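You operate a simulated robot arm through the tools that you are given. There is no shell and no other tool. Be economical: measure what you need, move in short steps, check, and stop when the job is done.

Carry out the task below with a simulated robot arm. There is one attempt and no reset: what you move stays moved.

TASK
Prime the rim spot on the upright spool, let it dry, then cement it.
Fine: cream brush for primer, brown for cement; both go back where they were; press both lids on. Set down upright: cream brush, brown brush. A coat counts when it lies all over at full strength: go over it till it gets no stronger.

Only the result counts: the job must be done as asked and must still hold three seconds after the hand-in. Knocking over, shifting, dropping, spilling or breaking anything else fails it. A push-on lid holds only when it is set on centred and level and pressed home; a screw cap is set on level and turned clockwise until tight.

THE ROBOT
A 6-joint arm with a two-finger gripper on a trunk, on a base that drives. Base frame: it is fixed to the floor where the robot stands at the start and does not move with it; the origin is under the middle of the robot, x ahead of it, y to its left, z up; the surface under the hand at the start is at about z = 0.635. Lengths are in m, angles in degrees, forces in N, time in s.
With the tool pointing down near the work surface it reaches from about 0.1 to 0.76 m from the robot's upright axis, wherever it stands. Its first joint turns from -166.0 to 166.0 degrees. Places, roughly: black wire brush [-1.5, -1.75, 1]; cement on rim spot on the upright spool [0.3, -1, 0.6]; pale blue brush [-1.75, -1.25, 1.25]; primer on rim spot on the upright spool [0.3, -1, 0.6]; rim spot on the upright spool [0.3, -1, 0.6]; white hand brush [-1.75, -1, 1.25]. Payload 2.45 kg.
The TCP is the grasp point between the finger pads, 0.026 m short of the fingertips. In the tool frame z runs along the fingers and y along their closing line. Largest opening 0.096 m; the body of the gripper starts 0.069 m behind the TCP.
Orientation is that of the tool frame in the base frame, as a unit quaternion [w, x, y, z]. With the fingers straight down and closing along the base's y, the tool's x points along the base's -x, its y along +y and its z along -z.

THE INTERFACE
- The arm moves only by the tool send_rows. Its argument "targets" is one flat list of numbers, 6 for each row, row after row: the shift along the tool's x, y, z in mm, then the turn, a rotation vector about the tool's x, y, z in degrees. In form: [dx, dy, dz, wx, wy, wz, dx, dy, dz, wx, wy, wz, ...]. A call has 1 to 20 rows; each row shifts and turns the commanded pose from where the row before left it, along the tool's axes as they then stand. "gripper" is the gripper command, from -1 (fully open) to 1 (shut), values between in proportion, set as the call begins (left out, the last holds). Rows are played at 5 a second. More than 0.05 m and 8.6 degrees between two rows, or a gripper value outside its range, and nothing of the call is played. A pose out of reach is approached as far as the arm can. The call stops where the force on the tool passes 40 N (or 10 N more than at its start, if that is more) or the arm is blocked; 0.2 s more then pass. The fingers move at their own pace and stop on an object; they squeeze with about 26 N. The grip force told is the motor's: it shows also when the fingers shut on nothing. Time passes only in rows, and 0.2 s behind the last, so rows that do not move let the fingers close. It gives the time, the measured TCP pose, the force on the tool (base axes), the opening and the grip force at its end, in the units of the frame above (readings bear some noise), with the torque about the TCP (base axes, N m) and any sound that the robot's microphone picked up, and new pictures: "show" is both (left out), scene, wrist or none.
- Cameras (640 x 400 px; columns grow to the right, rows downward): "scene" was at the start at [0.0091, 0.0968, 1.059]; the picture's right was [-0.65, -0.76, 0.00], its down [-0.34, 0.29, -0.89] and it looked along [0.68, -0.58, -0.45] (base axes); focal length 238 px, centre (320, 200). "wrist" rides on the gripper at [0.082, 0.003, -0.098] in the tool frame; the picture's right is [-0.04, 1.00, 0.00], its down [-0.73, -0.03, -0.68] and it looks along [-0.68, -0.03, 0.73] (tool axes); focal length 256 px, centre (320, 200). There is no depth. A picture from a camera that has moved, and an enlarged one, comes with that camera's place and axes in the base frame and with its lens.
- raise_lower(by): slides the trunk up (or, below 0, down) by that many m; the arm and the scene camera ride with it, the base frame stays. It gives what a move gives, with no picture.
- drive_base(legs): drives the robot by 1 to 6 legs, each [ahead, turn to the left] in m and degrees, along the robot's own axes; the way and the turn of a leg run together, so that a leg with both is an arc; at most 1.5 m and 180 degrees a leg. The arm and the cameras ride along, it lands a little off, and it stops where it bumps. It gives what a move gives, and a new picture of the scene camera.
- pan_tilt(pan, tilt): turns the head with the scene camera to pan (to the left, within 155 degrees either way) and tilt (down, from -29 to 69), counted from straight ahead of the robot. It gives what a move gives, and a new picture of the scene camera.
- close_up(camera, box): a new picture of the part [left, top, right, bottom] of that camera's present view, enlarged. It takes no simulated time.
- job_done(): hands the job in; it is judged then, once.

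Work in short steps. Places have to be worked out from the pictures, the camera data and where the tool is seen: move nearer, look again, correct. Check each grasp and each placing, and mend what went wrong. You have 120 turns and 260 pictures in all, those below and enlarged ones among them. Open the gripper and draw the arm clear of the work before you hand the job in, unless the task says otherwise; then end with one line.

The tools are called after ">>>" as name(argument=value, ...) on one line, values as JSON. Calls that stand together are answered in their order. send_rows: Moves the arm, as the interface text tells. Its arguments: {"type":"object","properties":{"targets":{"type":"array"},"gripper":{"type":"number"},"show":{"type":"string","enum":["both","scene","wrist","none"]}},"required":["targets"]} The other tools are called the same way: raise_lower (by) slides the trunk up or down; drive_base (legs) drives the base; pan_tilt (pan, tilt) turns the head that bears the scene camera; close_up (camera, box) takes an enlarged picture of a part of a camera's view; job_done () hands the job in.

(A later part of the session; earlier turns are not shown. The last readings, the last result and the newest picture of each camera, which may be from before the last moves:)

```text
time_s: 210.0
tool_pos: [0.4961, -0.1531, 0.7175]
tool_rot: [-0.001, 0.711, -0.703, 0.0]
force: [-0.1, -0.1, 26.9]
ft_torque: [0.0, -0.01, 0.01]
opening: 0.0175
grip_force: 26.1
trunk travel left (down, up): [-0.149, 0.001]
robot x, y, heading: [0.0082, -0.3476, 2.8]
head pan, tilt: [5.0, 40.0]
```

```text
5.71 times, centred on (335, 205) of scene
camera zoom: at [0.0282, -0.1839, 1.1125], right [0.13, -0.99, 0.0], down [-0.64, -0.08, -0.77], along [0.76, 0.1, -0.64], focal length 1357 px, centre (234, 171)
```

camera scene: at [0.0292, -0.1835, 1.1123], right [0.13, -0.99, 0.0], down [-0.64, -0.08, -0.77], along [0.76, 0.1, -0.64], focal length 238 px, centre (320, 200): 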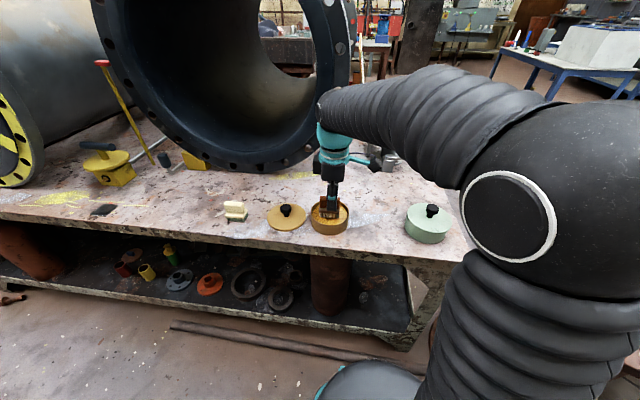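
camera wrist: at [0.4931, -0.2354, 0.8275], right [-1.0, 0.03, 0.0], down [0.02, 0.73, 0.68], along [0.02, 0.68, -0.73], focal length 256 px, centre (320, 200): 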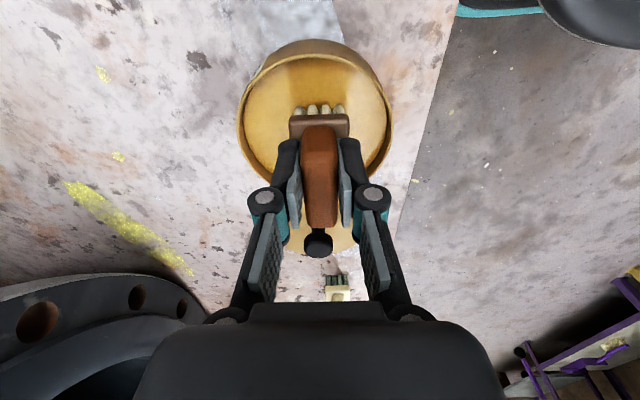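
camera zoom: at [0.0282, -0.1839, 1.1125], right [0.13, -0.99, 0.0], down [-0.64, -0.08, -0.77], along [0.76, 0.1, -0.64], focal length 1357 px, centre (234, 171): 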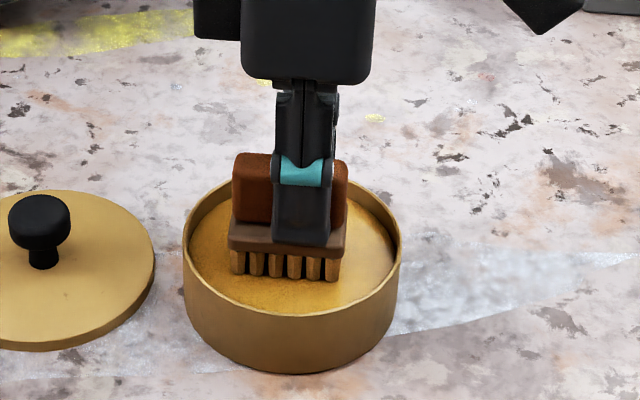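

Bristles carry cement. Lift and carry it to the spool, with the 29° yaw.

>>> send_rows(targets=[0, 0, -35, 0, 0, 0, 0, 0, -38, 0, 0, 0, 43.9, 8.9, 0, 0, 0, 0, 43.9, 8.9, 0, 0, 0, 0, 43.9, 8.9, 0, 0, 0, 0, 43.9, 8.9, 0, 0, 0, 0, 43.9, 8.9, 0, 0, 0, 0, 43.9, 8.9, 0, 0, 0, 0, 43.9, 8.9, 0, 0, 0, 0, 43.9, 8.9, 0, 0, 0, 0, 43.9, 8.9, 0, 0, 0, 0, 43.9, 8.9, 0, 0, 0, 0, 43.9, 8.9, 0, 0, 0, 0, 43.9, 8.9, 0, 0, 0, 0, 43.9, 8.9, 0, 0, 0, 0, 43.9, 8.9, 0, 0, 0, 0, 43.9, 8.9, 0, 0, 0, 0], show="none")

>>> send_rows(targets=[43.9, 8.9, 0, 0, 0, 0, 43.9, 8.9, 0, 0, 0, 0, 43.9, 8.9, 0, 0, 0, 0, 0, 0, 10, 0, 0, 7.25, 0, 0, 10, 0, 0, 7.25, 0, 0, 10, 0, 0, 7.25, 0, 0, 10, 0, 0, 7.25], show="wrist")

>>> close_up(camera="wrist", box=[200, 40, 440, 190])

```text
time_s: 213.6
tool_pos: [0.3692, -0.814, 0.7907]
tool_rot: [0.001, 0.711, -0.703, 0.0]
force: [0.4, 0.0, 0.0]
ft_torque: [-0.06, 0.01, 0.0]
opening: 0.0172
grip_force: 25.8
trunk travel left (down, up): [-0.149, 0.001]
robot x, y, heading: [0.0132, -0.3489, 2.5]
head pan, tilt: [5.0, 40.0]
```

```text
time_s: 215.2
tool_pos: [0.3443, -0.9455, 0.7498]
tool_rot: [-0.001, -0.512, 0.859, 0.0]
force: [0.2, -0.4, -1.7]
ft_torque: [-0.01, 0.0, 0.01]
opening: 0.0173
grip_force: 25.7
trunk travel left (down, up): [-0.149, 0.001]
robot x, y, heading: [0.0132, -0.3465, 2.7]
head pan, tilt: [5.0, 40.0]
camera wrist: at [0.3011, -1.015, 0.8481], right [-0.86, 0.51, 0.0], down [0.38, 0.63, 0.68], along [0.35, 0.58, -0.74], focal length 256 px, centre (320, 200)
```

wrist: 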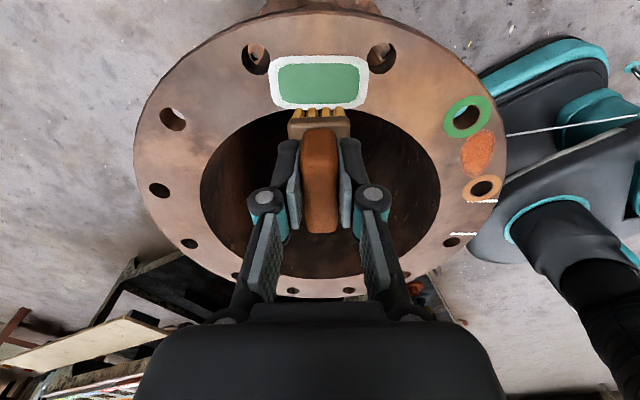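

```text
2.67 times, centred on (320, 115) of wrist
camera zoom: at [0.3011, -1.015, 0.8481], right [-0.86, 0.51, 0.0], down [0.38, 0.63, 0.68], along [0.35, 0.58, -0.74], focal length 683 px, centre (320, 427)
```

zoom: 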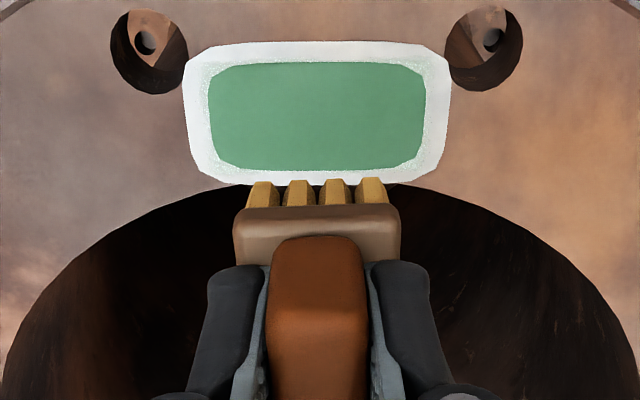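

Centred laterally, 7 mm too far inward. Adjust and descend.

>>> send_rows(targets=[7, 0, 30, 0, 0, 0, 0, 0, 30, 0, 0, 0, 0, 0, 10, 0, 0, 0], show="wrist")

>>> send_rows(targets=[0, 0, 2, 0, 0, 0, 0, 0, 2, 0, 0, 0], show="none")

>>> send_rows(targets=[0, 0, 2, 0, 0, 0, 0, 0, 0, 0, 0, 0], show="none")

```text
time_s: 216.0
tool_pos: [0.3422, -0.9526, 0.6811]
tool_rot: [-0.001, -0.513, 0.858, 0.0]
force: [-0.2, 0.2, -0.9]
ft_torque: [-0.01, -0.04, 0.03]
opening: 0.0174
grip_force: 25.3
trunk travel left (down, up): [-0.149, 0.001]
robot x, y, heading: [0.0113, -0.3478, 2.5]
head pan, tilt: [5.0, 40.0]
camera wrist: at [0.2989, -1.0222, 0.7786], right [-0.86, 0.51, 0.0], down [0.38, 0.63, 0.68], along [0.35, 0.58, -0.73], focal length 256 px, centre (320, 200)
```

wrist: 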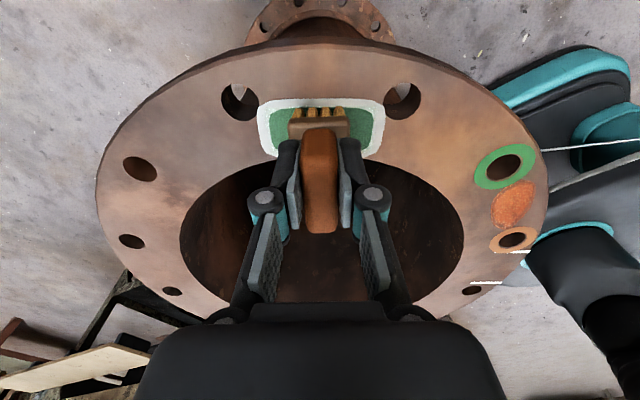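

```text
time_s: 216.6
tool_pos: [0.3406, -0.9527, 0.6751]
tool_rot: [-0.001, -0.513, 0.859, 0.001]
force: [0.3, 0.6, -1.3]
ft_torque: [-0.02, 0.02, 0.0]
opening: 0.0177
grip_force: 25.8
trunk travel left (down, up): [-0.149, 0.001]
robot x, y, heading: [0.0124, -0.3509, 2.5]
head pan, tilt: [5.0, 40.0]
```

```text
time_s: 217.2
tool_pos: [0.3409, -0.9508, 0.6735]
tool_rot: [-0.001, -0.512, 0.859, 0.001]
force: [-0.4, 1.1, -0.7]
ft_torque: [0.01, 0.01, -0.02]
opening: 0.0173
grip_force: 26.3
trunk travel left (down, up): [-0.149, 0.001]
robot x, y, heading: [0.0142, -0.3459, 2.7]
head pan, tilt: [5.0, 40.0]
```

Not touching yet. For safety I back off 8 mm and let the primer dry about another minute before cementing.

>>> send_rows(targets=[0, 0, -8, 0, 0, 0, 0, 0, 0, 0, 0, 0, 0, 0, 0, 0, 0, 0, 0, 0, 0, 0, 0, 0, 0, 0, 0, 0, 0, 0, 0, 0, 0, 0, 0, 0, 0, 0, 0, 0, 0, 0, 0, 0, 0, 0, 0, 0, 0, 0, 0, 0, 0, 0, 0, 0, 0, 0, 0, 0, 0, 0, 0, 0, 0, 0, 0, 0, 0, 0, 0, 0, 0, 0, 0, 0, 0, 0, 0, 0, 0, 0, 0, 0, 0, 0, 0, 0, 0, 0, 0, 0, 0, 0, 0, 0, 0, 0, 0, 0, 0, 0, 0, 0, 0, 0, 0, 0, 0, 0, 0, 0, 0, 0, 0, 0, 0, 0, 0, 0], show="none")

>>> send_rows(targets=[0, 0, 0, 0, 0, 0, 0, 0, 0, 0, 0, 0, 0, 0, 0, 0, 0, 0, 0, 0, 0, 0, 0, 0, 0, 0, 0, 0, 0, 0, 0, 0, 0, 0, 0, 0, 0, 0, 0, 0, 0, 0, 0, 0, 0, 0, 0, 0, 0, 0, 0, 0, 0, 0, 0, 0, 0, 0, 0, 0, 0, 0, 0, 0, 0, 0, 0, 0, 0, 0, 0, 0, 0, 0, 0, 0, 0, 0, 0, 0, 0, 0, 0, 0, 0, 0, 0, 0, 0, 0, 0, 0, 0, 0, 0, 0, 0, 0, 0, 0, 0, 0, 0, 0, 0, 0, 0, 0, 0, 0, 0, 0, 0, 0, 0, 0, 0, 0, 0, 0], show="none")

>>> send_rows(targets=[0, 0, 0, 0, 0, 0, 0, 0, 0, 0, 0, 0, 0, 0, 0, 0, 0, 0, 0, 0, 0, 0, 0, 0, 0, 0, 0, 0, 0, 0, 0, 0, 0, 0, 0, 0, 0, 0, 0, 0, 0, 0, 0, 0, 0, 0, 0, 0, 0, 0, 0, 0, 0, 0, 0, 0, 0, 0, 0, 0, 0, 0, 0, 0, 0, 0, 0, 0, 0, 0, 0, 0, 0, 0, 0, 0, 0, 0, 0, 0, 0, 0, 0, 0, 0, 0, 0, 0, 0, 0, 0, 0, 0, 0, 0, 0, 0, 0, 0, 0, 0, 0, 0, 0, 0, 0, 0, 0, 0, 0, 0, 0, 0, 0, 0, 0, 0, 0, 0, 0], show="none")

>>> send_rows(targets=[0, 0, 0, 0, 0, 0, 0, 0, 0, 0, 0, 0, 0, 0, 0, 0, 0, 0, 0, 0, 0, 0, 0, 0, 0, 0, 0, 0, 0, 0, 0, 0, 0, 0, 0, 0, 0, 0, 0, 0, 0, 0, 0, 0, 0, 0, 0, 0, 0, 0, 0, 0, 0, 0, 0, 0, 0, 0, 0, 0, 0, 0, 0, 0, 0, 0, 0, 0, 0, 0, 0, 0, 0, 0, 0, 0, 0, 0, 0, 0, 0, 0, 0, 0, 0, 0, 0, 0, 0, 0, 0, 0, 0, 0, 0, 0, 0, 0, 0, 0, 0, 0, 0, 0, 0, 0, 0, 0, 0, 0, 0, 0, 0, 0, 0, 0, 0, 0, 0, 0], show="none")

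>>> send_rows(targets=[0, 0, 0, 0, 0, 0, 0, 0, 0, 0, 0, 0, 0, 0, 0, 0, 0, 0, 0, 0, 0, 0, 0, 0, 0, 0, 0, 0, 0, 0, 0, 0, 0, 0, 0, 0, 0, 0, 0, 0, 0, 0, 0, 0, 0, 0, 0, 0, 0, 0, 0, 0, 0, 0, 0, 0, 0, 0, 0, 0, 0, 0, 0, 0, 0, 0, 0, 0, 0, 0, 0, 0, 0, 0, 0, 0, 0, 0, 0, 0, 0, 0, 0, 0, 0, 0, 0, 0, 0, 0, 0, 0, 0, 0, 0, 0, 0, 0, 0, 0, 0, 0, 0, 0, 0, 0, 0, 0, 0, 0, 0, 0, 0, 0, 0, 0, 0, 0, 0, 0], show="none")

>>> send_rows(targets=[0, 0, 0, 0, 0, 0, 0, 0, 0, 0, 0, 0, 0, 0, 0, 0, 0, 0, 0, 0, 0, 0, 0, 0, 0, 0, 0, 0, 0, 0, 0, 0, 0, 0, 0, 0, 0, 0, 0, 0, 0, 0, 0, 0, 0, 0, 0, 0, 0, 0, 0, 0, 0, 0, 0, 0, 0, 0, 0, 0, 0, 0, 0, 0, 0, 0, 0, 0, 0, 0, 0, 0, 0, 0, 0, 0, 0, 0, 0, 0, 0, 0, 0, 0, 0, 0, 0, 0, 0, 0, 0, 0, 0, 0, 0, 0, 0, 0, 0, 0, 0, 0, 0, 0, 0, 0, 0, 0, 0, 0, 0, 0, 0, 0, 0, 0, 0, 0, 0, 0], show="none")

>>> send_rows(targets=[0, 0, 0, 0, 0, 0, 0, 0, 0, 0, 0, 0, 0, 0, 0, 0, 0, 0, 0, 0, 0, 0, 0, 0, 0, 0, 0, 0, 0, 0, 0, 0, 0, 0, 0, 0, 0, 0, 0, 0, 0, 0, 0, 0, 0, 0, 0, 0, 0, 0, 0, 0, 0, 0, 0, 0, 0, 0, 0, 0, 0, 0, 0, 0, 0, 0, 0, 0, 0, 0, 0, 0, 0, 0, 0, 0, 0, 0, 0, 0, 0, 0, 0, 0, 0, 0, 0, 0, 0, 0, 0, 0, 0, 0, 0, 0, 0, 0, 0, 0, 0, 0, 0, 0, 0, 0, 0, 0, 0, 0, 0, 0, 0, 0, 0, 0, 0, 0, 0, 0], show="none")

>>> send_rows(targets=[0, 0, 0, 0, 0, 0, 0, 0, 0, 0, 0, 0, 0, 0, 0, 0, 0, 0, 0, 0, 0, 0, 0, 0, 0, 0, 0, 0, 0, 0, 0, 0, 0, 0, 0, 0, 0, 0, 0, 0, 0, 0, 0, 0, 0, 0, 0, 0, 0, 0, 0, 0, 0, 0, 0, 0, 0, 0, 0, 0, 0, 0, 0, 0, 0, 0, 0, 0, 0, 0, 0, 0, 0, 0, 0, 0, 0, 0, 0, 0, 0, 0, 0, 0, 0, 0, 0, 0, 0, 0, 0, 0, 0, 0, 0, 0, 0, 0, 0, 0, 0, 0, 0, 0, 0, 0, 0, 0, 0, 0, 0, 0, 0, 0, 0, 0, 0, 0, 0, 0], show="none")

>>> send_rows(targets=[0, 0, 0, 0, 0, 0, 0, 0, 0, 0, 0, 0, 0, 0, 0, 0, 0, 0, 0, 0, 0, 0, 0, 0, 0, 0, 0, 0, 0, 0, 0, 0, 0, 0, 0, 0, 0, 0, 0, 0, 0, 0, 0, 0, 0, 0, 0, 0, 0, 0, 0, 0, 0, 0, 0, 0, 0, 0, 0, 0, 0, 0, 0, 0, 0, 0, 0, 0, 0, 0, 0, 0, 0, 0, 0, 0, 0, 0, 0, 0, 0, 0, 0, 0, 0, 0, 0, 0, 0, 0, 0, 0, 0, 0, 0, 0, 0, 0, 0, 0, 0, 0, 0, 0, 0, 0, 0, 0, 0, 0, 0, 0, 0, 0, 0, 0, 0, 0, 0, 0], show="none")

>>> send_rows(targets=[0, 0, 0, 0, 0, 0, 0, 0, 0, 0, 0, 0, 0, 0, 0, 0, 0, 0, 0, 0, 0, 0, 0, 0, 0, 0, 0, 0, 0, 0, 0, 0, 0, 0, 0, 0, 0, 0, 0, 0, 0, 0, 0, 0, 0, 0, 0, 0, 0, 0, 0, 0, 0, 0, 0, 0, 0, 0, 0, 0, 0, 0, 0, 0, 0, 0, 0, 0, 0, 0, 0, 0, 0, 0, 0, 0, 0, 0, 0, 0, 0, 0, 0, 0, 0, 0, 0, 0, 0, 0, 0, 0, 0, 0, 0, 0, 0, 0, 0, 0, 0, 0, 0, 0, 0, 0, 0, 0, 0, 0, 0, 0, 0, 0, 0, 0, 0, 0, 0, 0], show="none")

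>>> send_rows(targets=[0, 0, 0, 0, 0, 0, 0, 0, 0, 0, 0, 0, 0, 0, 0, 0, 0, 0, 0, 0, 0, 0, 0, 0, 0, 0, 0, 0, 0, 0, 0, 0, 0, 0, 0, 0, 0, 0, 0, 0, 0, 0, 0, 0, 0, 0, 0, 0, 0, 0, 0, 0, 0, 0, 0, 0, 0, 0, 0, 0, 0, 0, 0, 0, 0, 0, 0, 0, 0, 0, 0, 0, 0, 0, 0, 0, 0, 0, 0, 0, 0, 0, 0, 0, 0, 0, 0, 0, 0, 0, 0, 0, 0, 0, 0, 0, 0, 0, 0, 0, 0, 0, 0, 0, 0, 0, 0, 0, 0, 0, 0, 0, 0, 0, 0, 0, 0, 0, 0, 0], show="none")

>>> send_rows(targets=[0, 0, 0, 0, 0, 0, 0, 0, 0, 0, 0, 0, 0, 0, 0, 0, 0, 0, 0, 0, 0, 0, 0, 0, 0, 0, 0, 0, 0, 0, 0, 0, 0, 0, 0, 0, 0, 0, 0, 0, 0, 0, 0, 0, 0, 0, 0, 0, 0, 0, 0, 0, 0, 0, 0, 0, 0, 0, 0, 0, 0, 0, 0, 0, 0, 0, 0, 0, 0, 0, 0, 0, 0, 0, 0, 0, 0, 0, 0, 0, 0, 0, 0, 0, 0, 0, 0, 0, 0, 0, 0, 0, 0, 0, 0, 0, 0, 0, 0, 0, 0, 0, 0, 0, 0, 0, 0, 0, 0, 0, 0, 0, 0, 0, 0, 0, 0, 0, 0, 0], show="none")

>>> send_rows(targets=[0, 0, 0, 0, 0, 0, 0, 0, 0, 0, 0, 0, 0, 0, 0, 0, 0, 0, 0, 0, 0, 0, 0, 0, 0, 0, 0, 0, 0, 0, 0, 0, 0, 0, 0, 0, 0, 0, 0, 0, 0, 0, 0, 0, 0, 0, 0, 0, 0, 0, 0, 0, 0, 0, 0, 0, 0, 0, 0, 0, 0, 0, 0, 0, 0, 0, 0, 0, 0, 0, 0, 0, 0, 0, 0, 0, 0, 0, 0, 0, 0, 0, 0, 0, 0, 0, 0, 0, 0, 0, 0, 0, 0, 0, 0, 0, 0, 0, 0, 0, 0, 0, 0, 0, 0, 0, 0, 0, 0, 0, 0, 0, 0, 0, 0, 0, 0, 0, 0, 0], show="none")

```text
time_s: 221.4
tool_pos: [0.3413, -0.9523, 0.6817]
tool_rot: [-0.001, -0.512, 0.859, 0.001]
force: [0.7, -0.3, -1.4]
ft_torque: [-0.04, 0.0, -0.01]
opening: 0.0173
grip_force: 26.3
trunk travel left (down, up): [-0.149, 0.001]
robot x, y, heading: [0.0135, -0.3468, 2.5]
head pan, tilt: [5.0, 40.0]
```

```text
time_s: 225.6
tool_pos: [0.3405, -0.9518, 0.6819]
tool_rot: [-0.001, -0.512, 0.859, 0.0]
force: [-0.4, 0.0, -1.4]
ft_torque: [-0.01, -0.03, 0.0]
opening: 0.0174
grip_force: 26.5
trunk travel left (down, up): [-0.149, 0.001]
robot x, y, heading: [0.0139, -0.3463, 2.8]
head pan, tilt: [5.0, 40.0]
```

```text
time_s: 229.8
tool_pos: [0.3396, -0.9513, 0.6825]
tool_rot: [-0.001, -0.512, 0.859, 0.0]
force: [-0.3, 0.3, -2.1]
ft_torque: [-0.01, -0.03, 0.0]
opening: 0.0174
grip_force: 26.0
trunk travel left (down, up): [-0.149, 0.001]
robot x, y, heading: [0.0124, -0.3498, 2.5]
head pan, tilt: [5.0, 40.0]
```

```text
time_s: 234.0
tool_pos: [0.3402, -0.952, 0.6825]
tool_rot: [-0.001, -0.512, 0.859, 0.0]
force: [-0.1, -0.1, -0.7]
ft_torque: [0.01, 0.01, 0.02]
opening: 0.0171
grip_force: 26.7
trunk travel left (down, up): [-0.149, 0.001]
robot x, y, heading: [0.011, -0.3452, 2.8]
head pan, tilt: [5.0, 40.0]
```

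```text
time_s: 238.2
tool_pos: [0.3401, -0.952, 0.6816]
tool_rot: [-0.002, -0.512, 0.859, 0.0]
force: [0.1, 0.1, -0.3]
ft_torque: [-0.02, -0.01, 0.0]
opening: 0.0176
grip_force: 26.4
trunk travel left (down, up): [-0.149, 0.001]
robot x, y, heading: [0.0108, -0.3493, 2.6]
head pan, tilt: [5.0, 40.0]
```

```text
time_s: 242.4
tool_pos: [0.3404, -0.9516, 0.6815]
tool_rot: [-0.001, -0.512, 0.859, -0.001]
force: [0.2, -0.5, -1.3]
ft_torque: [0.0, 0.0, -0.01]
opening: 0.0174
grip_force: 25.9
trunk travel left (down, up): [-0.149, 0.001]
robot x, y, heading: [0.0142, -0.3494, 2.5]
head pan, tilt: [5.0, 40.0]
```

```text
time_s: 246.6
tool_pos: [0.3409, -0.9523, 0.6812]
tool_rot: [-0.001, -0.512, 0.859, 0.0]
force: [0.5, -0.3, -0.6]
ft_torque: [-0.01, 0.03, 0.0]
opening: 0.0174
grip_force: 25.8
trunk travel left (down, up): [-0.149, 0.001]
robot x, y, heading: [0.0147, -0.3499, 2.6]
head pan, tilt: [5.0, 40.0]
```

```text
time_s: 250.8
tool_pos: [0.3393, -0.9516, 0.6827]
tool_rot: [-0.001, -0.512, 0.859, 0.001]
force: [0.3, 0.6, -1.6]
ft_torque: [-0.01, -0.01, 0.0]
opening: 0.0176
grip_force: 26.2
trunk travel left (down, up): [-0.149, 0.001]
robot x, y, heading: [0.0156, -0.3528, 2.8]
head pan, tilt: [5.0, 40.0]
```

```text
time_s: 255.0
tool_pos: [0.3407, -0.9519, 0.6823]
tool_rot: [-0.001, -0.512, 0.859, 0.001]
force: [-0.5, 0.1, -1.0]
ft_torque: [0.01, -0.02, -0.04]
opening: 0.0175
grip_force: 26.1
trunk travel left (down, up): [-0.149, 0.001]
robot x, y, heading: [0.0146, -0.3476, 2.6]
head pan, tilt: [5.0, 40.0]
```

```text
time_s: 259.2
tool_pos: [0.3407, -0.9525, 0.6807]
tool_rot: [-0.002, -0.512, 0.859, 0.0]
force: [0.3, -0.4, -0.9]
ft_torque: [0.02, -0.01, -0.01]
opening: 0.0174
grip_force: 26.4
trunk travel left (down, up): [-0.149, 0.001]
robot x, y, heading: [0.0148, -0.351, 2.6]
head pan, tilt: [5.0, 40.0]
```

```text
time_s: 263.4
tool_pos: [0.341, -0.9511, 0.681]
tool_rot: [-0.001, -0.512, 0.859, 0.0]
force: [-0.8, -0.8, -1.4]
ft_torque: [-0.03, 0.01, 0.03]
opening: 0.0174
grip_force: 26.0
trunk travel left (down, up): [-0.149, 0.001]
robot x, y, heading: [0.0113, -0.351, 2.9]
head pan, tilt: [5.0, 40.0]
```

```text
time_s: 267.6
tool_pos: [0.3413, -0.9517, 0.682]
tool_rot: [-0.001, -0.511, 0.859, 0.001]
force: [-0.3, 0.0, -1.1]
ft_torque: [-0.01, 0.05, 0.02]
opening: 0.0175
grip_force: 26.1
trunk travel left (down, up): [-0.149, 0.001]
robot x, y, heading: [0.0143, -0.3478, 2.6]
head pan, tilt: [5.0, 40.0]
```

```text
time_s: 271.8
tool_pos: [0.3407, -0.9527, 0.6821]
tool_rot: [-0.001, -0.512, 0.859, 0.001]
force: [-0.3, 0.0, -0.9]
ft_torque: [-0.07, -0.04, -0.01]
opening: 0.0175
grip_force: 26.0
trunk travel left (down, up): [-0.149, 0.001]
robot x, y, heading: [0.0098, -0.3518, 2.5]
head pan, tilt: [5.0, 40.0]
```

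>>> send_rows(targets=[0, 0, 0, 0, 0, 0, 0, 0, 0, 0, 0, 0, 0, 0, 0, 0, 0, 0, 0, 0, 0, 0, 0, 0, 0, 0, 0, 0, 0, 0, 0, 0, 0, 0, 0, 0, 0, 0, 0, 0, 0, 0, 0, 0, 0, 0, 0, 0, 0, 0, 0, 0, 0, 0, 0, 0, 0, 0, 0, 0, 0, 0, 0, 0, 0, 0, 0, 0, 0, 0, 0, 0, 0, 0, 0, 0, 0, 0, 0, 0, 0, 0, 0, 0, 0, 0, 0, 0, 0, 0, 0, 0, 0, 0, 0, 0, 0, 0, 0, 0, 0, 0, 0, 0, 0, 0, 0, 0, 0, 0, 0, 0, 0, 0, 0, 0, 0, 0, 0, 0], show="wrist")

>>> close_up(camera="wrist", box=[200, 60, 440, 210])

```text
time_s: 276.0
tool_pos: [0.3391, -0.9532, 0.6818]
tool_rot: [-0.001, -0.512, 0.859, -0.001]
force: [0.7, 0.4, -1.4]
ft_torque: [0.01, 0.0, 0.01]
opening: 0.0173
grip_force: 26.0
trunk travel left (down, up): [-0.149, 0.001]
robot x, y, heading: [0.0102, -0.3468, 2.6]
head pan, tilt: [5.0, 40.0]
camera wrist: at [0.298, -1.0223, 0.7797], right [-0.86, 0.51, 0.0], down [0.38, 0.63, 0.68], along [0.35, 0.58, -0.73], focal length 256 px, centre (320, 200)
```

wrist: 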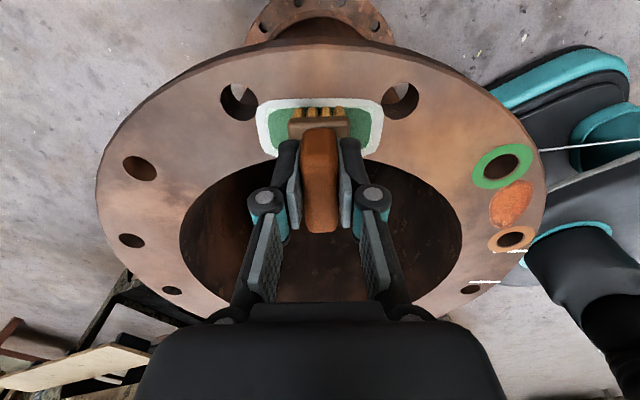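

```text
2.67 times, centred on (320, 135) of wrist
camera zoom: at [0.298, -1.0223, 0.7797], right [-0.86, 0.51, 0.0], down [0.38, 0.63, 0.68], along [0.35, 0.58, -0.73], focal length 683 px, centre (320, 373)
```

zoom: 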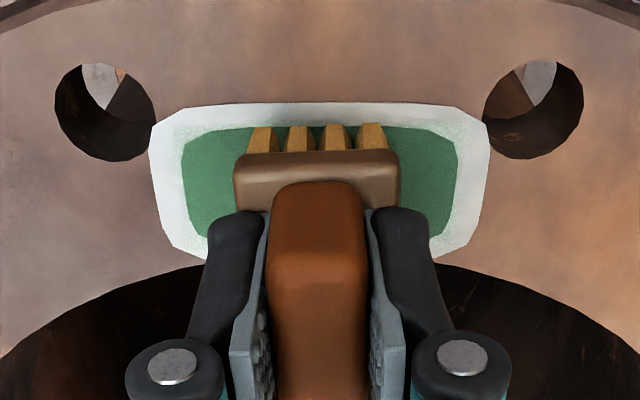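

Over 200 s of drying. Now lower to contact.

>>> send_rows(targets=[0, 0, 5, 0, 0, 0, 0, 0, 3, 0, 0, 0, 0, 0, 2, 0, 0, 0, 0, 0, 0, 0, 0, 0], show="none")

>>> send_rows(targets=[0, 0, 1.5, 0, 0, 0, 0, 0, 0, 0, 0, 0], show="none")

>>> send_rows(targets=[0, 0, 1, 0, 0, 0, 0, 0, 0, 0, 0, 0], show="none")

```text
time_s: 277.0
tool_pos: [0.3412, -0.95, 0.6721]
tool_rot: [-0.001, -0.512, 0.859, -0.002]
force: [1.2, -1.7, 10.2]
ft_torque: [0.14, -0.13, 0.0]
opening: 0.0169
grip_force: 26.3
trunk travel left (down, up): [-0.149, 0.001]
robot x, y, heading: [0.0134, -0.3495, 2.6]
head pan, tilt: [5.0, 40.0]
```

```text
time_s: 277.6
tool_pos: [0.3406, -0.9507, 0.6719]
tool_rot: [-0.001, -0.512, 0.859, -0.002]
force: [3.3, -6.5, 24.9]
ft_torque: [-0.01, -0.21, -0.06]
opening: 0.0178
grip_force: 26.1
trunk travel left (down, up): [-0.149, 0.001]
robot x, y, heading: [0.0116, -0.3454, 2.7]
head pan, tilt: [5.0, 40.0]
```

```text
time_s: 278.2
tool_pos: [0.3402, -0.9524, 0.6723]
tool_rot: [-0.002, -0.511, 0.859, -0.003]
force: [7.2, -8.0, 37.9]
ft_torque: [-0.09, -0.27, -0.02]
opening: 0.0174
grip_force: 26.3
trunk travel left (down, up): [-0.149, 0.001]
robot x, y, heading: [0.012, -0.3506, 2.7]
head pan, tilt: [5.0, 40.0]
```

Good contact; ease off 1.3 mm and stroke along the patch: centre, outward, inward.

>>> send_rows(targets=[-4, 0, -1.3, 0, 0, 0, 0, 11, 0, 0, 0, 0, 0, 11, 0, 0, 0, 0, 0, 11, 0, 0, 0, 0, 0, -11, 0, 0, 0, 0, 0, -11, 0, 0, 0, 0, 0, -11, 0, 0, 0, 0, 0, -11, 0, 0, 0, 0, 0, -11, 0, 0, 0, 0, 0, -11, 0, 0, 0, 0, 8, 0, 0, 0, 0, 0, 0, 11, 0, 0, 0, 0, 0, 11, 0, 0, 0, 0, 0, 11, 0, 0, 0, 0, 0, 11, 0, 0, 0, 0, 0, 11, 0, 0, 0, 0, 0, 11, 0, 0, 0, 0], show="none")

>>> send_rows(targets=[-6, 0, 0, 0, 0, 0, -6, 0, 0, 0, 0, 0, 0, -11, 0, 0, 0, 0, 0, -11, 0, 0, 0, 0, 0, -11, 0, 0, 0, 0, 0, -11, 0, 0, 0, 0, 0, -11, 0, 0, 0, 0, 0, -11, 0, 0, 0, 0], show="wrist")

>>> close_up(camera="wrist", box=[200, 60, 440, 210])

```text
time_s: 281.8
tool_pos: [0.3099, -0.9391, 0.6716]
tool_rot: [0.0, -0.512, 0.859, 0.0]
force: [5.9, -2.9, 23.8]
ft_torque: [-0.16, -0.19, -0.01]
opening: 0.0172
grip_force: 25.8
trunk travel left (down, up): [-0.149, 0.001]
robot x, y, heading: [0.0123, -0.3507, 2.4]
head pan, tilt: [5.0, 40.0]
```

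```text
time_s: 283.6
tool_pos: [0.3707, -0.9595, 0.6713]
tool_rot: [-0.001, -0.512, 0.859, -0.002]
force: [-9.8, 5.7, 33.9]
ft_torque: [0.13, 0.4, 0.0]
opening: 0.0175
grip_force: 25.4
trunk travel left (down, up): [-0.149, 0.001]
robot x, y, heading: [0.0147, -0.3472, 2.6]
head pan, tilt: [5.0, 40.0]
camera wrist: at [0.3293, -1.0293, 0.7698], right [-0.86, 0.51, 0.0], down [0.38, 0.63, 0.68], along [0.35, 0.58, -0.74], focal length 256 px, centre (320, 200)
```

wrist: 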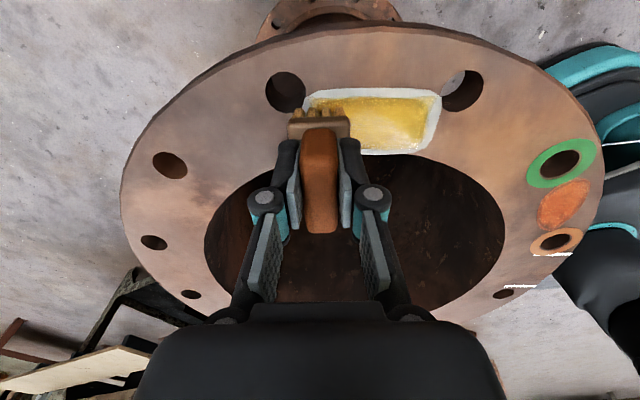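

```text
2.67 times, centred on (320, 135) of wrist
camera zoom: at [0.3293, -1.0293, 0.7698], right [-0.86, 0.51, 0.0], down [0.38, 0.63, 0.68], along [0.35, 0.58, -0.74], focal length 683 px, centre (320, 373)
```

zoom: 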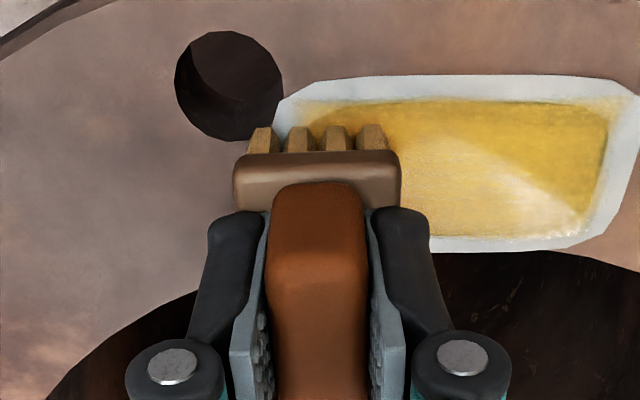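

Cement is on, with wet sheen. Go over it with a second set of passes.

>>> send_rows(targets=[0, 0, -0.7, 0, 0, 0, 0, 11, 0, 0, 0, 0, 0, 11, 0, 0, 0, 0, 0, 11, 0, 0, 0, 0, 0, 11, 0, 0, 0, 0, 0, 11, 0, 0, 0, 0, 0, 11, 0, 0, 0, 0, 6, 0, 0, 0, 0, 0, 0, -11, 0, 0, 0, 0, 0, -11, 0, 0, 0, 0, 0, -11, 0, 0, 0, 0, 0, -11, 0, 0, 0, 0, 0, -11, 0, 0, 0, 0, 0, -12, 0, 0, 0, 0], show="none")

>>> send_rows(targets=[8, 0, 0, 0, 0, 0, 0, 11, 0, 0, 0, 0, 0, 11, 0, 0, 0, 0, 0, 11, 0, 0, 0, 0, 0, 11, 0, 0, 0, 0, 0, 11, 0, 0, 0, 0, 0, 12, 0, 0, 0, 0, -8, 0, 0, 0, 0, 0, 0, -11, 0, 0, 0, 0, 0, -11, 0, 0, 0, 0, 0, -11, 0, 0, 0, 0, 0, -11, 0, 0, 0, 0, 0, -11, 0, 0, 0, 0, 0, -12, 0, 0, 0, 0], show="wrist")

>>> close_up(camera="wrist", box=[200, 60, 440, 210])

```text
time_s: 286.6
tool_pos: [0.3702, -0.9663, 0.6715]
tool_rot: [-0.001, -0.512, 0.859, 0.0]
force: [-7.0, 3.2, 23.1]
ft_torque: [0.11, 0.22, 0.05]
opening: 0.0177
grip_force: 26.1
trunk travel left (down, up): [-0.149, 0.001]
robot x, y, heading: [0.0122, -0.3498, 2.3]
head pan, tilt: [5.0, 40.0]
```

```text
time_s: 289.6
tool_pos: [0.3727, -0.9655, 0.6712]
tool_rot: [-0.001, -0.512, 0.859, 0.0]
force: [-3.7, 2.1, 13.2]
ft_torque: [0.04, 0.16, -0.05]
opening: 0.0173
grip_force: 26.2
trunk travel left (down, up): [-0.149, 0.001]
robot x, y, heading: [0.0135, -0.3467, 2.7]
head pan, tilt: [5.0, 40.0]
camera wrist: at [0.3294, -1.035, 0.7699], right [-0.86, 0.51, 0.0], down [0.38, 0.63, 0.68], along [0.35, 0.58, -0.74], focal length 256 px, centre (320, 200)
```

wrist: 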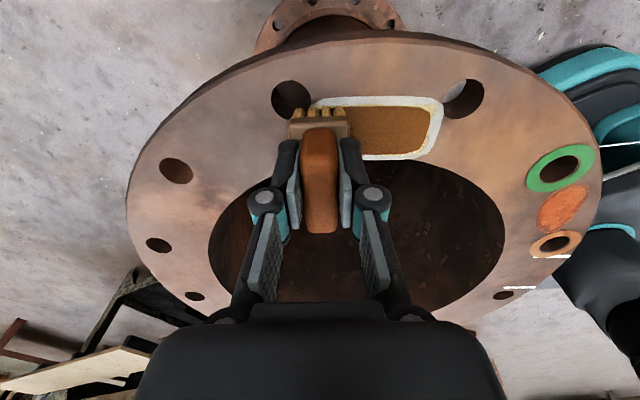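

```text
2.67 times, centred on (320, 135) of wrist
camera zoom: at [0.3294, -1.035, 0.7699], right [-0.86, 0.51, 0.0], down [0.38, 0.63, 0.68], along [0.35, 0.58, -0.74], focal length 683 px, centre (320, 373)
```

zoom: 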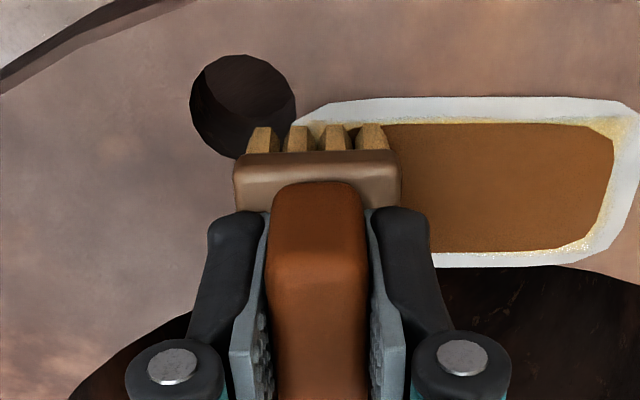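

Now full dark amber. Lift, look; then another pass to make sure it's saturated.

>>> send_rows(targets=[0, 0, -0.2, 0, 0, 0, 0, 11, 0, 0, 0, 0, 0, 11, 0, 0, 0, 0, 0, 11, 0, 0, 0, 0, 0, 11, 0, 0, 0, 0, 0, 11, 0, 0, 0, 0, 0, 12, 0, 0, 0, 0, -7, 0, 0, 0, 0, 0, 0, -11, 0, 0, 0, 0, 0, -11, 0, 0, 0, 0, 0, -11, 0, 0, 0, 0, 0, -11, 0, 0, 0, 0, 0, -11, 0, 0, 0, 0, 0, -12, 0, 0, 0, 0], show="none")

>>> send_rows(targets=[8, 0, 0, 0, 0, 0, 5, 0, 0, 0, 0, 0, 0, 11, 0, 0, 0, 0, 0, 11, 0, 0, 0, 0, 0, 11, 0, 0, 0, 0, 0, 11, 0, 0, 0, 0, 0, 11, 0, 0, 0, 0, 0, 12, 0, 0, 0, 0, 0, -15, -20, 0, 0, 0, -25, -15, -30, 0, 0, 0, -25, 0, 0, 0, 0, 0], show="wrist")

>>> close_up(camera="wrist", box=[200, 0, 440, 150])

>>> pan_tilt(pan=-65, tilt=35)

>>> close_up(camera="scene", box=[305, 180, 335, 200])

```text
time_s: 292.6
tool_pos: [0.3756, -0.9575, 0.6727]
tool_rot: [-0.001, -0.512, 0.859, -0.001]
force: [-4.3, 3.2, 17.4]
ft_torque: [0.02, 0.18, -0.05]
opening: 0.0175
grip_force: 25.8
trunk travel left (down, up): [-0.149, 0.001]
robot x, y, heading: [0.0142, -0.3511, 2.6]
head pan, tilt: [5.0, 40.0]
```

```text
time_s: 295.0
tool_pos: [0.3584, -0.9091, 0.7213]
tool_rot: [0.0, -0.512, 0.859, 0.001]
force: [0.0, -0.4, -1.9]
ft_torque: [0.04, 0.0, -0.03]
opening: 0.0175
grip_force: 26.2
trunk travel left (down, up): [-0.149, 0.001]
robot x, y, heading: [0.0118, -0.348, 2.5]
head pan, tilt: [5.0, 40.0]
camera wrist: at [0.3166, -0.979, 0.8191], right [-0.86, 0.51, 0.0], down [0.38, 0.63, 0.68], along [0.35, 0.58, -0.73], focal length 256 px, centre (320, 200)
```

wrist: 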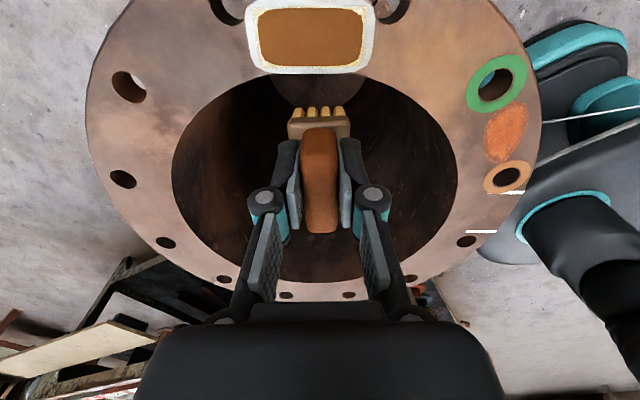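

```text
2.67 times, centred on (320, 75) of wrist
camera zoom: at [0.3166, -0.979, 0.8191], right [-0.86, 0.51, 0.0], down [0.38, 0.63, 0.68], along [0.35, 0.58, -0.73], focal length 683 px, centre (320, 533)
```

zoom: 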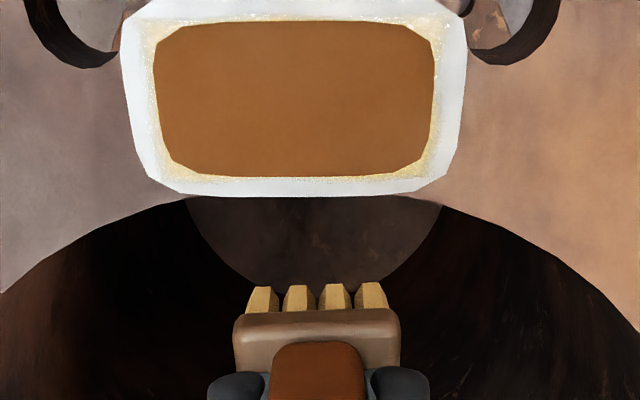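

```text
time_s: 296.4
tool_pos: [0.3591, -0.909, 0.7209]
tool_rot: [-0.001, -0.512, 0.859, 0.0]
force: [0.7, -0.4, 0.0]
ft_torque: [0.03, 0.0, -0.04]
opening: 0.0174
grip_force: 26.2
trunk travel left (down, up): [-0.149, 0.001]
robot x, y, heading: [0.014, -0.3494, 2.4]
head pan, tilt: [-65.0, 35.0]
camera scene: at [-0.0143, -0.2731, 1.1199], right [-0.89, -0.46, 0.0], down [-0.27, 0.51, -0.82], along [0.38, -0.73, -0.57], focal length 238 px, centre (320, 200)
```

scene: 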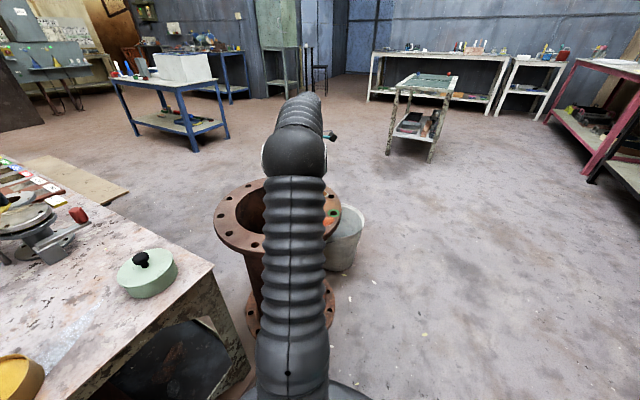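

```text
16.00 times, centred on (320, 190) of scene
camera zoom: at [-0.0143, -0.2731, 1.1199], right [-0.89, -0.46, 0.0], down [-0.27, 0.51, -0.82], along [0.38, -0.73, -0.57], focal length 3799 px, centre (320, 360)
```

zoom: 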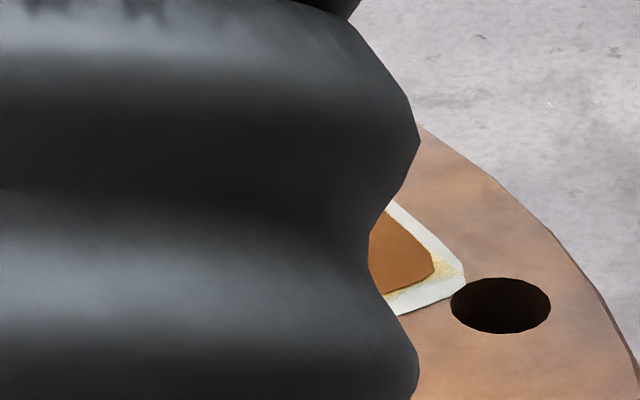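

Uniform full coat all over. Now return the brown brush: lift, unyaw, travel back.

>>> send_rows(targets=[0, 0, -27, 0, 0, 0, 0, 0, -27, 0, 0, 0, 0, 0, 0, 0, 0, -7.25, 0, 0, 0, 0, 0, -7.25, 0, 0, 0, 0, 0, -7.25, 0, 0, 0, 0, 0, -7.25, -45.3, -5.1, 0, 0, 0, 0, -45.3, -5.1, 0, 0, 0, 0, -45.3, -5.1, 0, 0, 0, 0, -45.3, -5.1, 0, 0, 0, 0, -45.3, -5.1, 0, 0, 0, 0, -45.3, -5.1, 0, 0, 0, 0, -45.3, -5.1, 0, 0, 0, 0, -45.3, -5.1, 0, 0, 0, 0, -45.3, -5.1, 0, 0, 0, 0, -45.3, -5.1, 0, 0, 0, 0, -45.3, -5.1, 0, 0, 0, 0, -45.3, -5.1, 0, 0, 0, 0, -45.3, -5.1, 0, 0, 0, 0, -45.3, -5.1, 0, 0, 0, 0], show="none")

>>> send_rows(targets=[-45.3, -5.1, 0, 0, 0, 0, -45.3, -5.1, 0, 0, 0, 0, -45.3, -5.1, 0, 0, 0, 0, -45.3, -5.1, 0, 0, 0, 0, -45.3, -5.1, 0, 0, 0, 0, -45.3, -5.1, 0, 0, 0, 0, -45.3, -5.1, 0, 0, 0, 0, -45.3, -5.1, 0, 0, 0, 0, -45.3, -5.1, 0, 0, 0, 0, -45.3, -5.1, 0, 0, 0, 0, -45.3, -5.1, 0, 0, 0, 0], show="wrist")

>>> pan_tilt(pan=42, tilt=38)

```text
time_s: 300.6
tool_pos: [0.423, -0.2734, 0.7764]
tool_rot: [0.0, 0.71, -0.704, -0.001]
force: [0.0, -0.3, -1.8]
ft_torque: [-0.01, -0.01, -0.02]
opening: 0.0174
grip_force: 26.0
trunk travel left (down, up): [-0.149, 0.001]
robot x, y, heading: [0.0105, -0.3483, 2.5]
head pan, tilt: [-65.0, 35.0]
```

```text
time_s: 303.0
tool_pos: [0.4762, 0.2245, 0.771]
tool_rot: [0.002, 0.711, -0.704, 0.001]
force: [-0.3, 0.6, -0.1]
ft_torque: [-0.08, -0.02, 0.0]
opening: 0.0175
grip_force: 25.4
trunk travel left (down, up): [-0.149, 0.001]
robot x, y, heading: [0.0125, -0.3478, 2.7]
head pan, tilt: [-65.0, 35.0]
camera wrist: at [0.4723, 0.1422, 0.8691], right [-1.0, 0.03, 0.0], down [0.02, 0.74, 0.68], along [0.02, 0.68, -0.74], focal length 256 px, centre (320, 200)
```

wrist: 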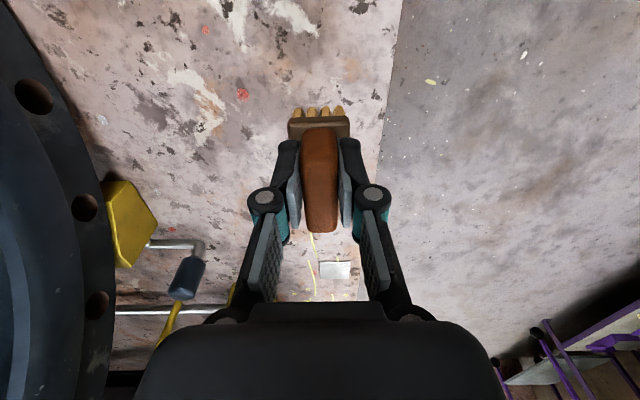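

```text
time_s: 304.8
tool_pos: [0.4751, 0.2234, 0.7725]
tool_rot: [0.002, 0.711, -0.704, 0.0]
force: [0.9, -1.3, -1.2]
ft_torque: [0.01, -0.01, 0.01]
opening: 0.0175
grip_force: 25.9
trunk travel left (down, up): [-0.149, 0.001]
robot x, y, heading: [0.0102, -0.3497, 2.7]
head pan, tilt: [42.0, 38.0]
camera scene: at [0.0065, -0.1338, 1.1152], right [0.7, -0.71, 0.0], down [-0.44, -0.43, -0.79], along [0.56, 0.55, -0.62], focal length 238 px, centre (320, 200)
```

scene: 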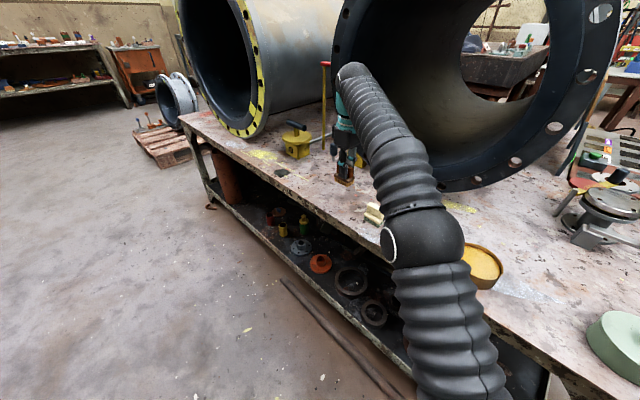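

At (0.475, 0.2235). Lower to just above the table and feel for contact (expected TCP ≈0.688).

>>> send_rows(targets=[0, 0.8, 30, 0, 0, 0, 0, 0, 30, 0, 0, 0, 0, 0, 16, 0, 0, 0, 0, 0, 3, 0, 0, 0], show="none")

>>> send_rows(targets=[0, 0, 2, 0, 0, 0, 0, 0, 1.5, 0, 0, 0], show="none")

>>> send_rows(targets=[0, 0, 1.5, 0, 0, 0, 0, 0, 0, 0, 0, 0], show="none")

>>> close_up(camera="scene", box=[310, 150, 400, 220])

```text
time_s: 305.8
tool_pos: [0.4751, 0.2241, 0.695]
tool_rot: [0.0, 0.71, -0.704, -0.001]
force: [0.2, 0.9, -1.5]
ft_torque: [0.02, 0.03, 0.01]
opening: 0.0176
grip_force: 25.6
trunk travel left (down, up): [-0.149, 0.001]
robot x, y, heading: [0.0141, -0.3511, 2.5]
head pan, tilt: [42.0, 38.0]
```

```text
time_s: 306.4
tool_pos: [0.4739, 0.2249, 0.692]
tool_rot: [0.002, 0.71, -0.704, 0.0]
force: [-0.2, -0.2, -1.4]
ft_torque: [0.01, 0.01, -0.02]
opening: 0.0175
grip_force: 26.2
trunk travel left (down, up): [-0.149, 0.001]
robot x, y, heading: [0.0107, -0.3468, 2.6]
head pan, tilt: [42.0, 38.0]
```

```text
time_s: 307.0
tool_pos: [0.4754, 0.2248, 0.6903]
tool_rot: [0.001, 0.71, -0.704, 0.0]
force: [0.1, 0.1, -1.9]
ft_torque: [-0.02, -0.01, -0.03]
opening: 0.0175
grip_force: 26.2
trunk travel left (down, up): [-0.149, 0.001]
robot x, y, heading: [0.0089, -0.3465, 2.7]
head pan, tilt: [42.0, 38.0]
```

```text
5.71 times, centred on (355, 185) of scene
camera zoom: at [0.0065, -0.1338, 1.1152], right [0.7, -0.71, 0.0], down [-0.44, -0.43, -0.79], along [0.56, 0.55, -0.62], focal length 1357 px, centre (120, 286)
```

zoom: 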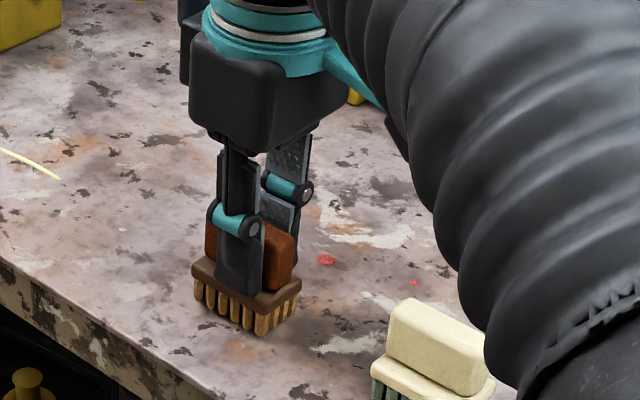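

>>> send_rows(targets=[0, 0, 1, 0, 0, 0, 0, 0, 0, 0, 0, 0], show="none")

>>> send_rows(targets=[0, 0, 1, 0, 0, 0, 0, 0, 0, 0, 0, 0], show="none")

>>> send_rows(targets=[0, 0, 1, 0, 0, 0, 0, 0, 0, 0, 0, 0], show="none")

```text
time_s: 307.6
tool_pos: [0.4751, 0.2247, 0.6878]
tool_rot: [0.002, 0.711, -0.703, 0.0]
force: [0.5, 0.4, -1.1]
ft_torque: [-0.02, -0.01, 0.02]
opening: 0.0176
grip_force: 26.4
trunk travel left (down, up): [-0.149, 0.001]
robot x, y, heading: [0.0131, -0.3495, 2.3]
head pan, tilt: [42.0, 38.0]
```

```text
time_s: 308.2
tool_pos: [0.4751, 0.226, 0.6875]
tool_rot: [0.001, 0.711, -0.704, 0.0]
force: [-0.4, -0.1, -1.6]
ft_torque: [-0.04, -0.02, 0.0]
opening: 0.0173
grip_force: 26.0
trunk travel left (down, up): [-0.149, 0.001]
robot x, y, heading: [0.0109, -0.3485, 2.7]
head pan, tilt: [42.0, 38.0]
```

```text
time_s: 308.8
tool_pos: [0.4743, 0.2256, 0.6892]
tool_rot: [0.001, 0.711, -0.703, -0.001]
force: [0.2, 0.0, -0.4]
ft_torque: [-0.03, 0.04, -0.03]
opening: 0.0171
grip_force: 26.2
trunk travel left (down, up): [-0.149, 0.001]
robot x, y, heading: [0.0104, -0.3479, 2.6]
head pan, tilt: [42.0, 38.0]
```

The lead-in is done; still about 1 mm to go. Continue feeling for contact in 1 mm steps.

>>> send_rows(targets=[0, 0, 1, 0, 0, 0, 0, 0, 0, 0, 0, 0], show="none")

>>> send_rows(targets=[0, 0, 1, 0, 0, 0, 0, 0, 0, 0, 0, 0], show="none")

```text
time_s: 309.4
tool_pos: [0.4753, 0.226, 0.687]
tool_rot: [0.0, 0.711, -0.703, 0.0]
force: [1.2, 2.0, 5.1]
ft_torque: [-0.03, -0.01, 0.02]
opening: 0.0173
grip_force: 26.0
trunk travel left (down, up): [-0.149, 0.001]
robot x, y, heading: [0.014, -0.3513, 2.6]
head pan, tilt: [42.0, 38.0]
```

```text
time_s: 310.0
tool_pos: [0.4744, 0.2245, 0.6873]
tool_rot: [-0.001, 0.71, -0.704, -0.001]
force: [3.7, 4.8, 16.1]
ft_torque: [0.0, -0.12, 0.06]
opening: 0.0174
grip_force: 25.5
trunk travel left (down, up): [-0.149, 0.001]
robot x, y, heading: [0.0125, -0.3527, 2.6]
head pan, tilt: [42.0, 38.0]
```

Contact. Ease 1.3 mm, open, and rise.

>>> send_rows(targets=[0, 0, -1.3, 0, 0, 0, 0, 0, 0, 0, 0, 0], show="none")

>>> send_rows(targets=[0, 0, 0, 0, 0, 0, 0, 0, 0, 0, 0, 0, 0, 0, 0, 0, 0, 0], gripper=-0.3, show="none")

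>>> send_rows(targets=[0, 0, -20, 0, 0, 0, 0, 0, -40, 0, 0, 0], show="wrist")

>>> close_up(camera="scene", box=[310, 150, 400, 220])

```text
time_s: 310.6
tool_pos: [0.4741, 0.2237, 0.6867]
tool_rot: [0.001, 0.711, -0.703, -0.001]
force: [2.5, 1.5, 10.4]
ft_torque: [0.33, -0.05, -0.06]
opening: 0.0173
grip_force: 25.8
trunk travel left (down, up): [-0.149, 0.001]
robot x, y, heading: [0.013, -0.3513, 2.9]
head pan, tilt: [42.0, 38.0]
```

```text
time_s: 311.4
tool_pos: [0.475, 0.2249, 0.6872]
tool_rot: [0.001, 0.711, -0.703, 0.001]
force: [1.5, 0.3, 0.2]
ft_torque: [-0.01, 0.0, 0.0]
opening: 0.0627
grip_force: 0.0
trunk travel left (down, up): [-0.149, 0.001]
robot x, y, heading: [0.0104, -0.3462, 2.6]
head pan, tilt: [42.0, 38.0]
```

```text
time_s: 312.0
tool_pos: [0.4758, 0.2248, 0.7453]
tool_rot: [0.001, 0.711, -0.703, 0.0]
force: [-0.5, -0.3, -0.7]
ft_torque: [0.0, 0.01, -0.01]
opening: 0.0623
grip_force: 0.0
trunk travel left (down, up): [-0.149, 0.001]
robot x, y, heading: [0.0119, -0.3511, 2.4]
head pan, tilt: [42.0, 38.0]
camera wrist: at [0.4719, 0.143, 0.8437], right [-1.0, 0.03, 0.0], down [0.02, 0.74, 0.68], along [0.02, 0.68, -0.74], focal length 256 px, centre (320, 200)
```

wrist: 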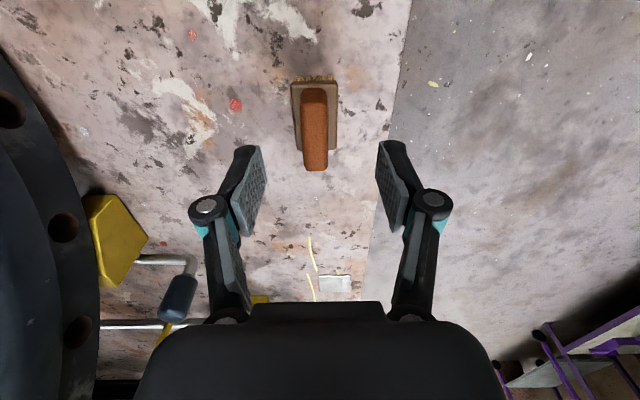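

```text
5.71 times, centred on (355, 185) of scene
camera zoom: at [0.0065, -0.1337, 1.1152], right [0.7, -0.71, 0.0], down [-0.44, -0.43, -0.79], along [0.56, 0.55, -0.62], focal length 1357 px, centre (120, 286)
```

zoom: 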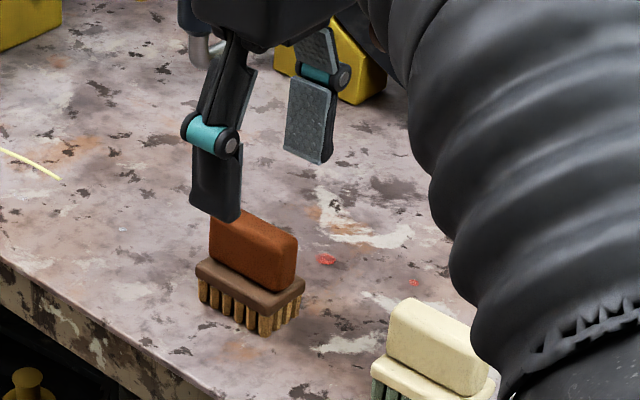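

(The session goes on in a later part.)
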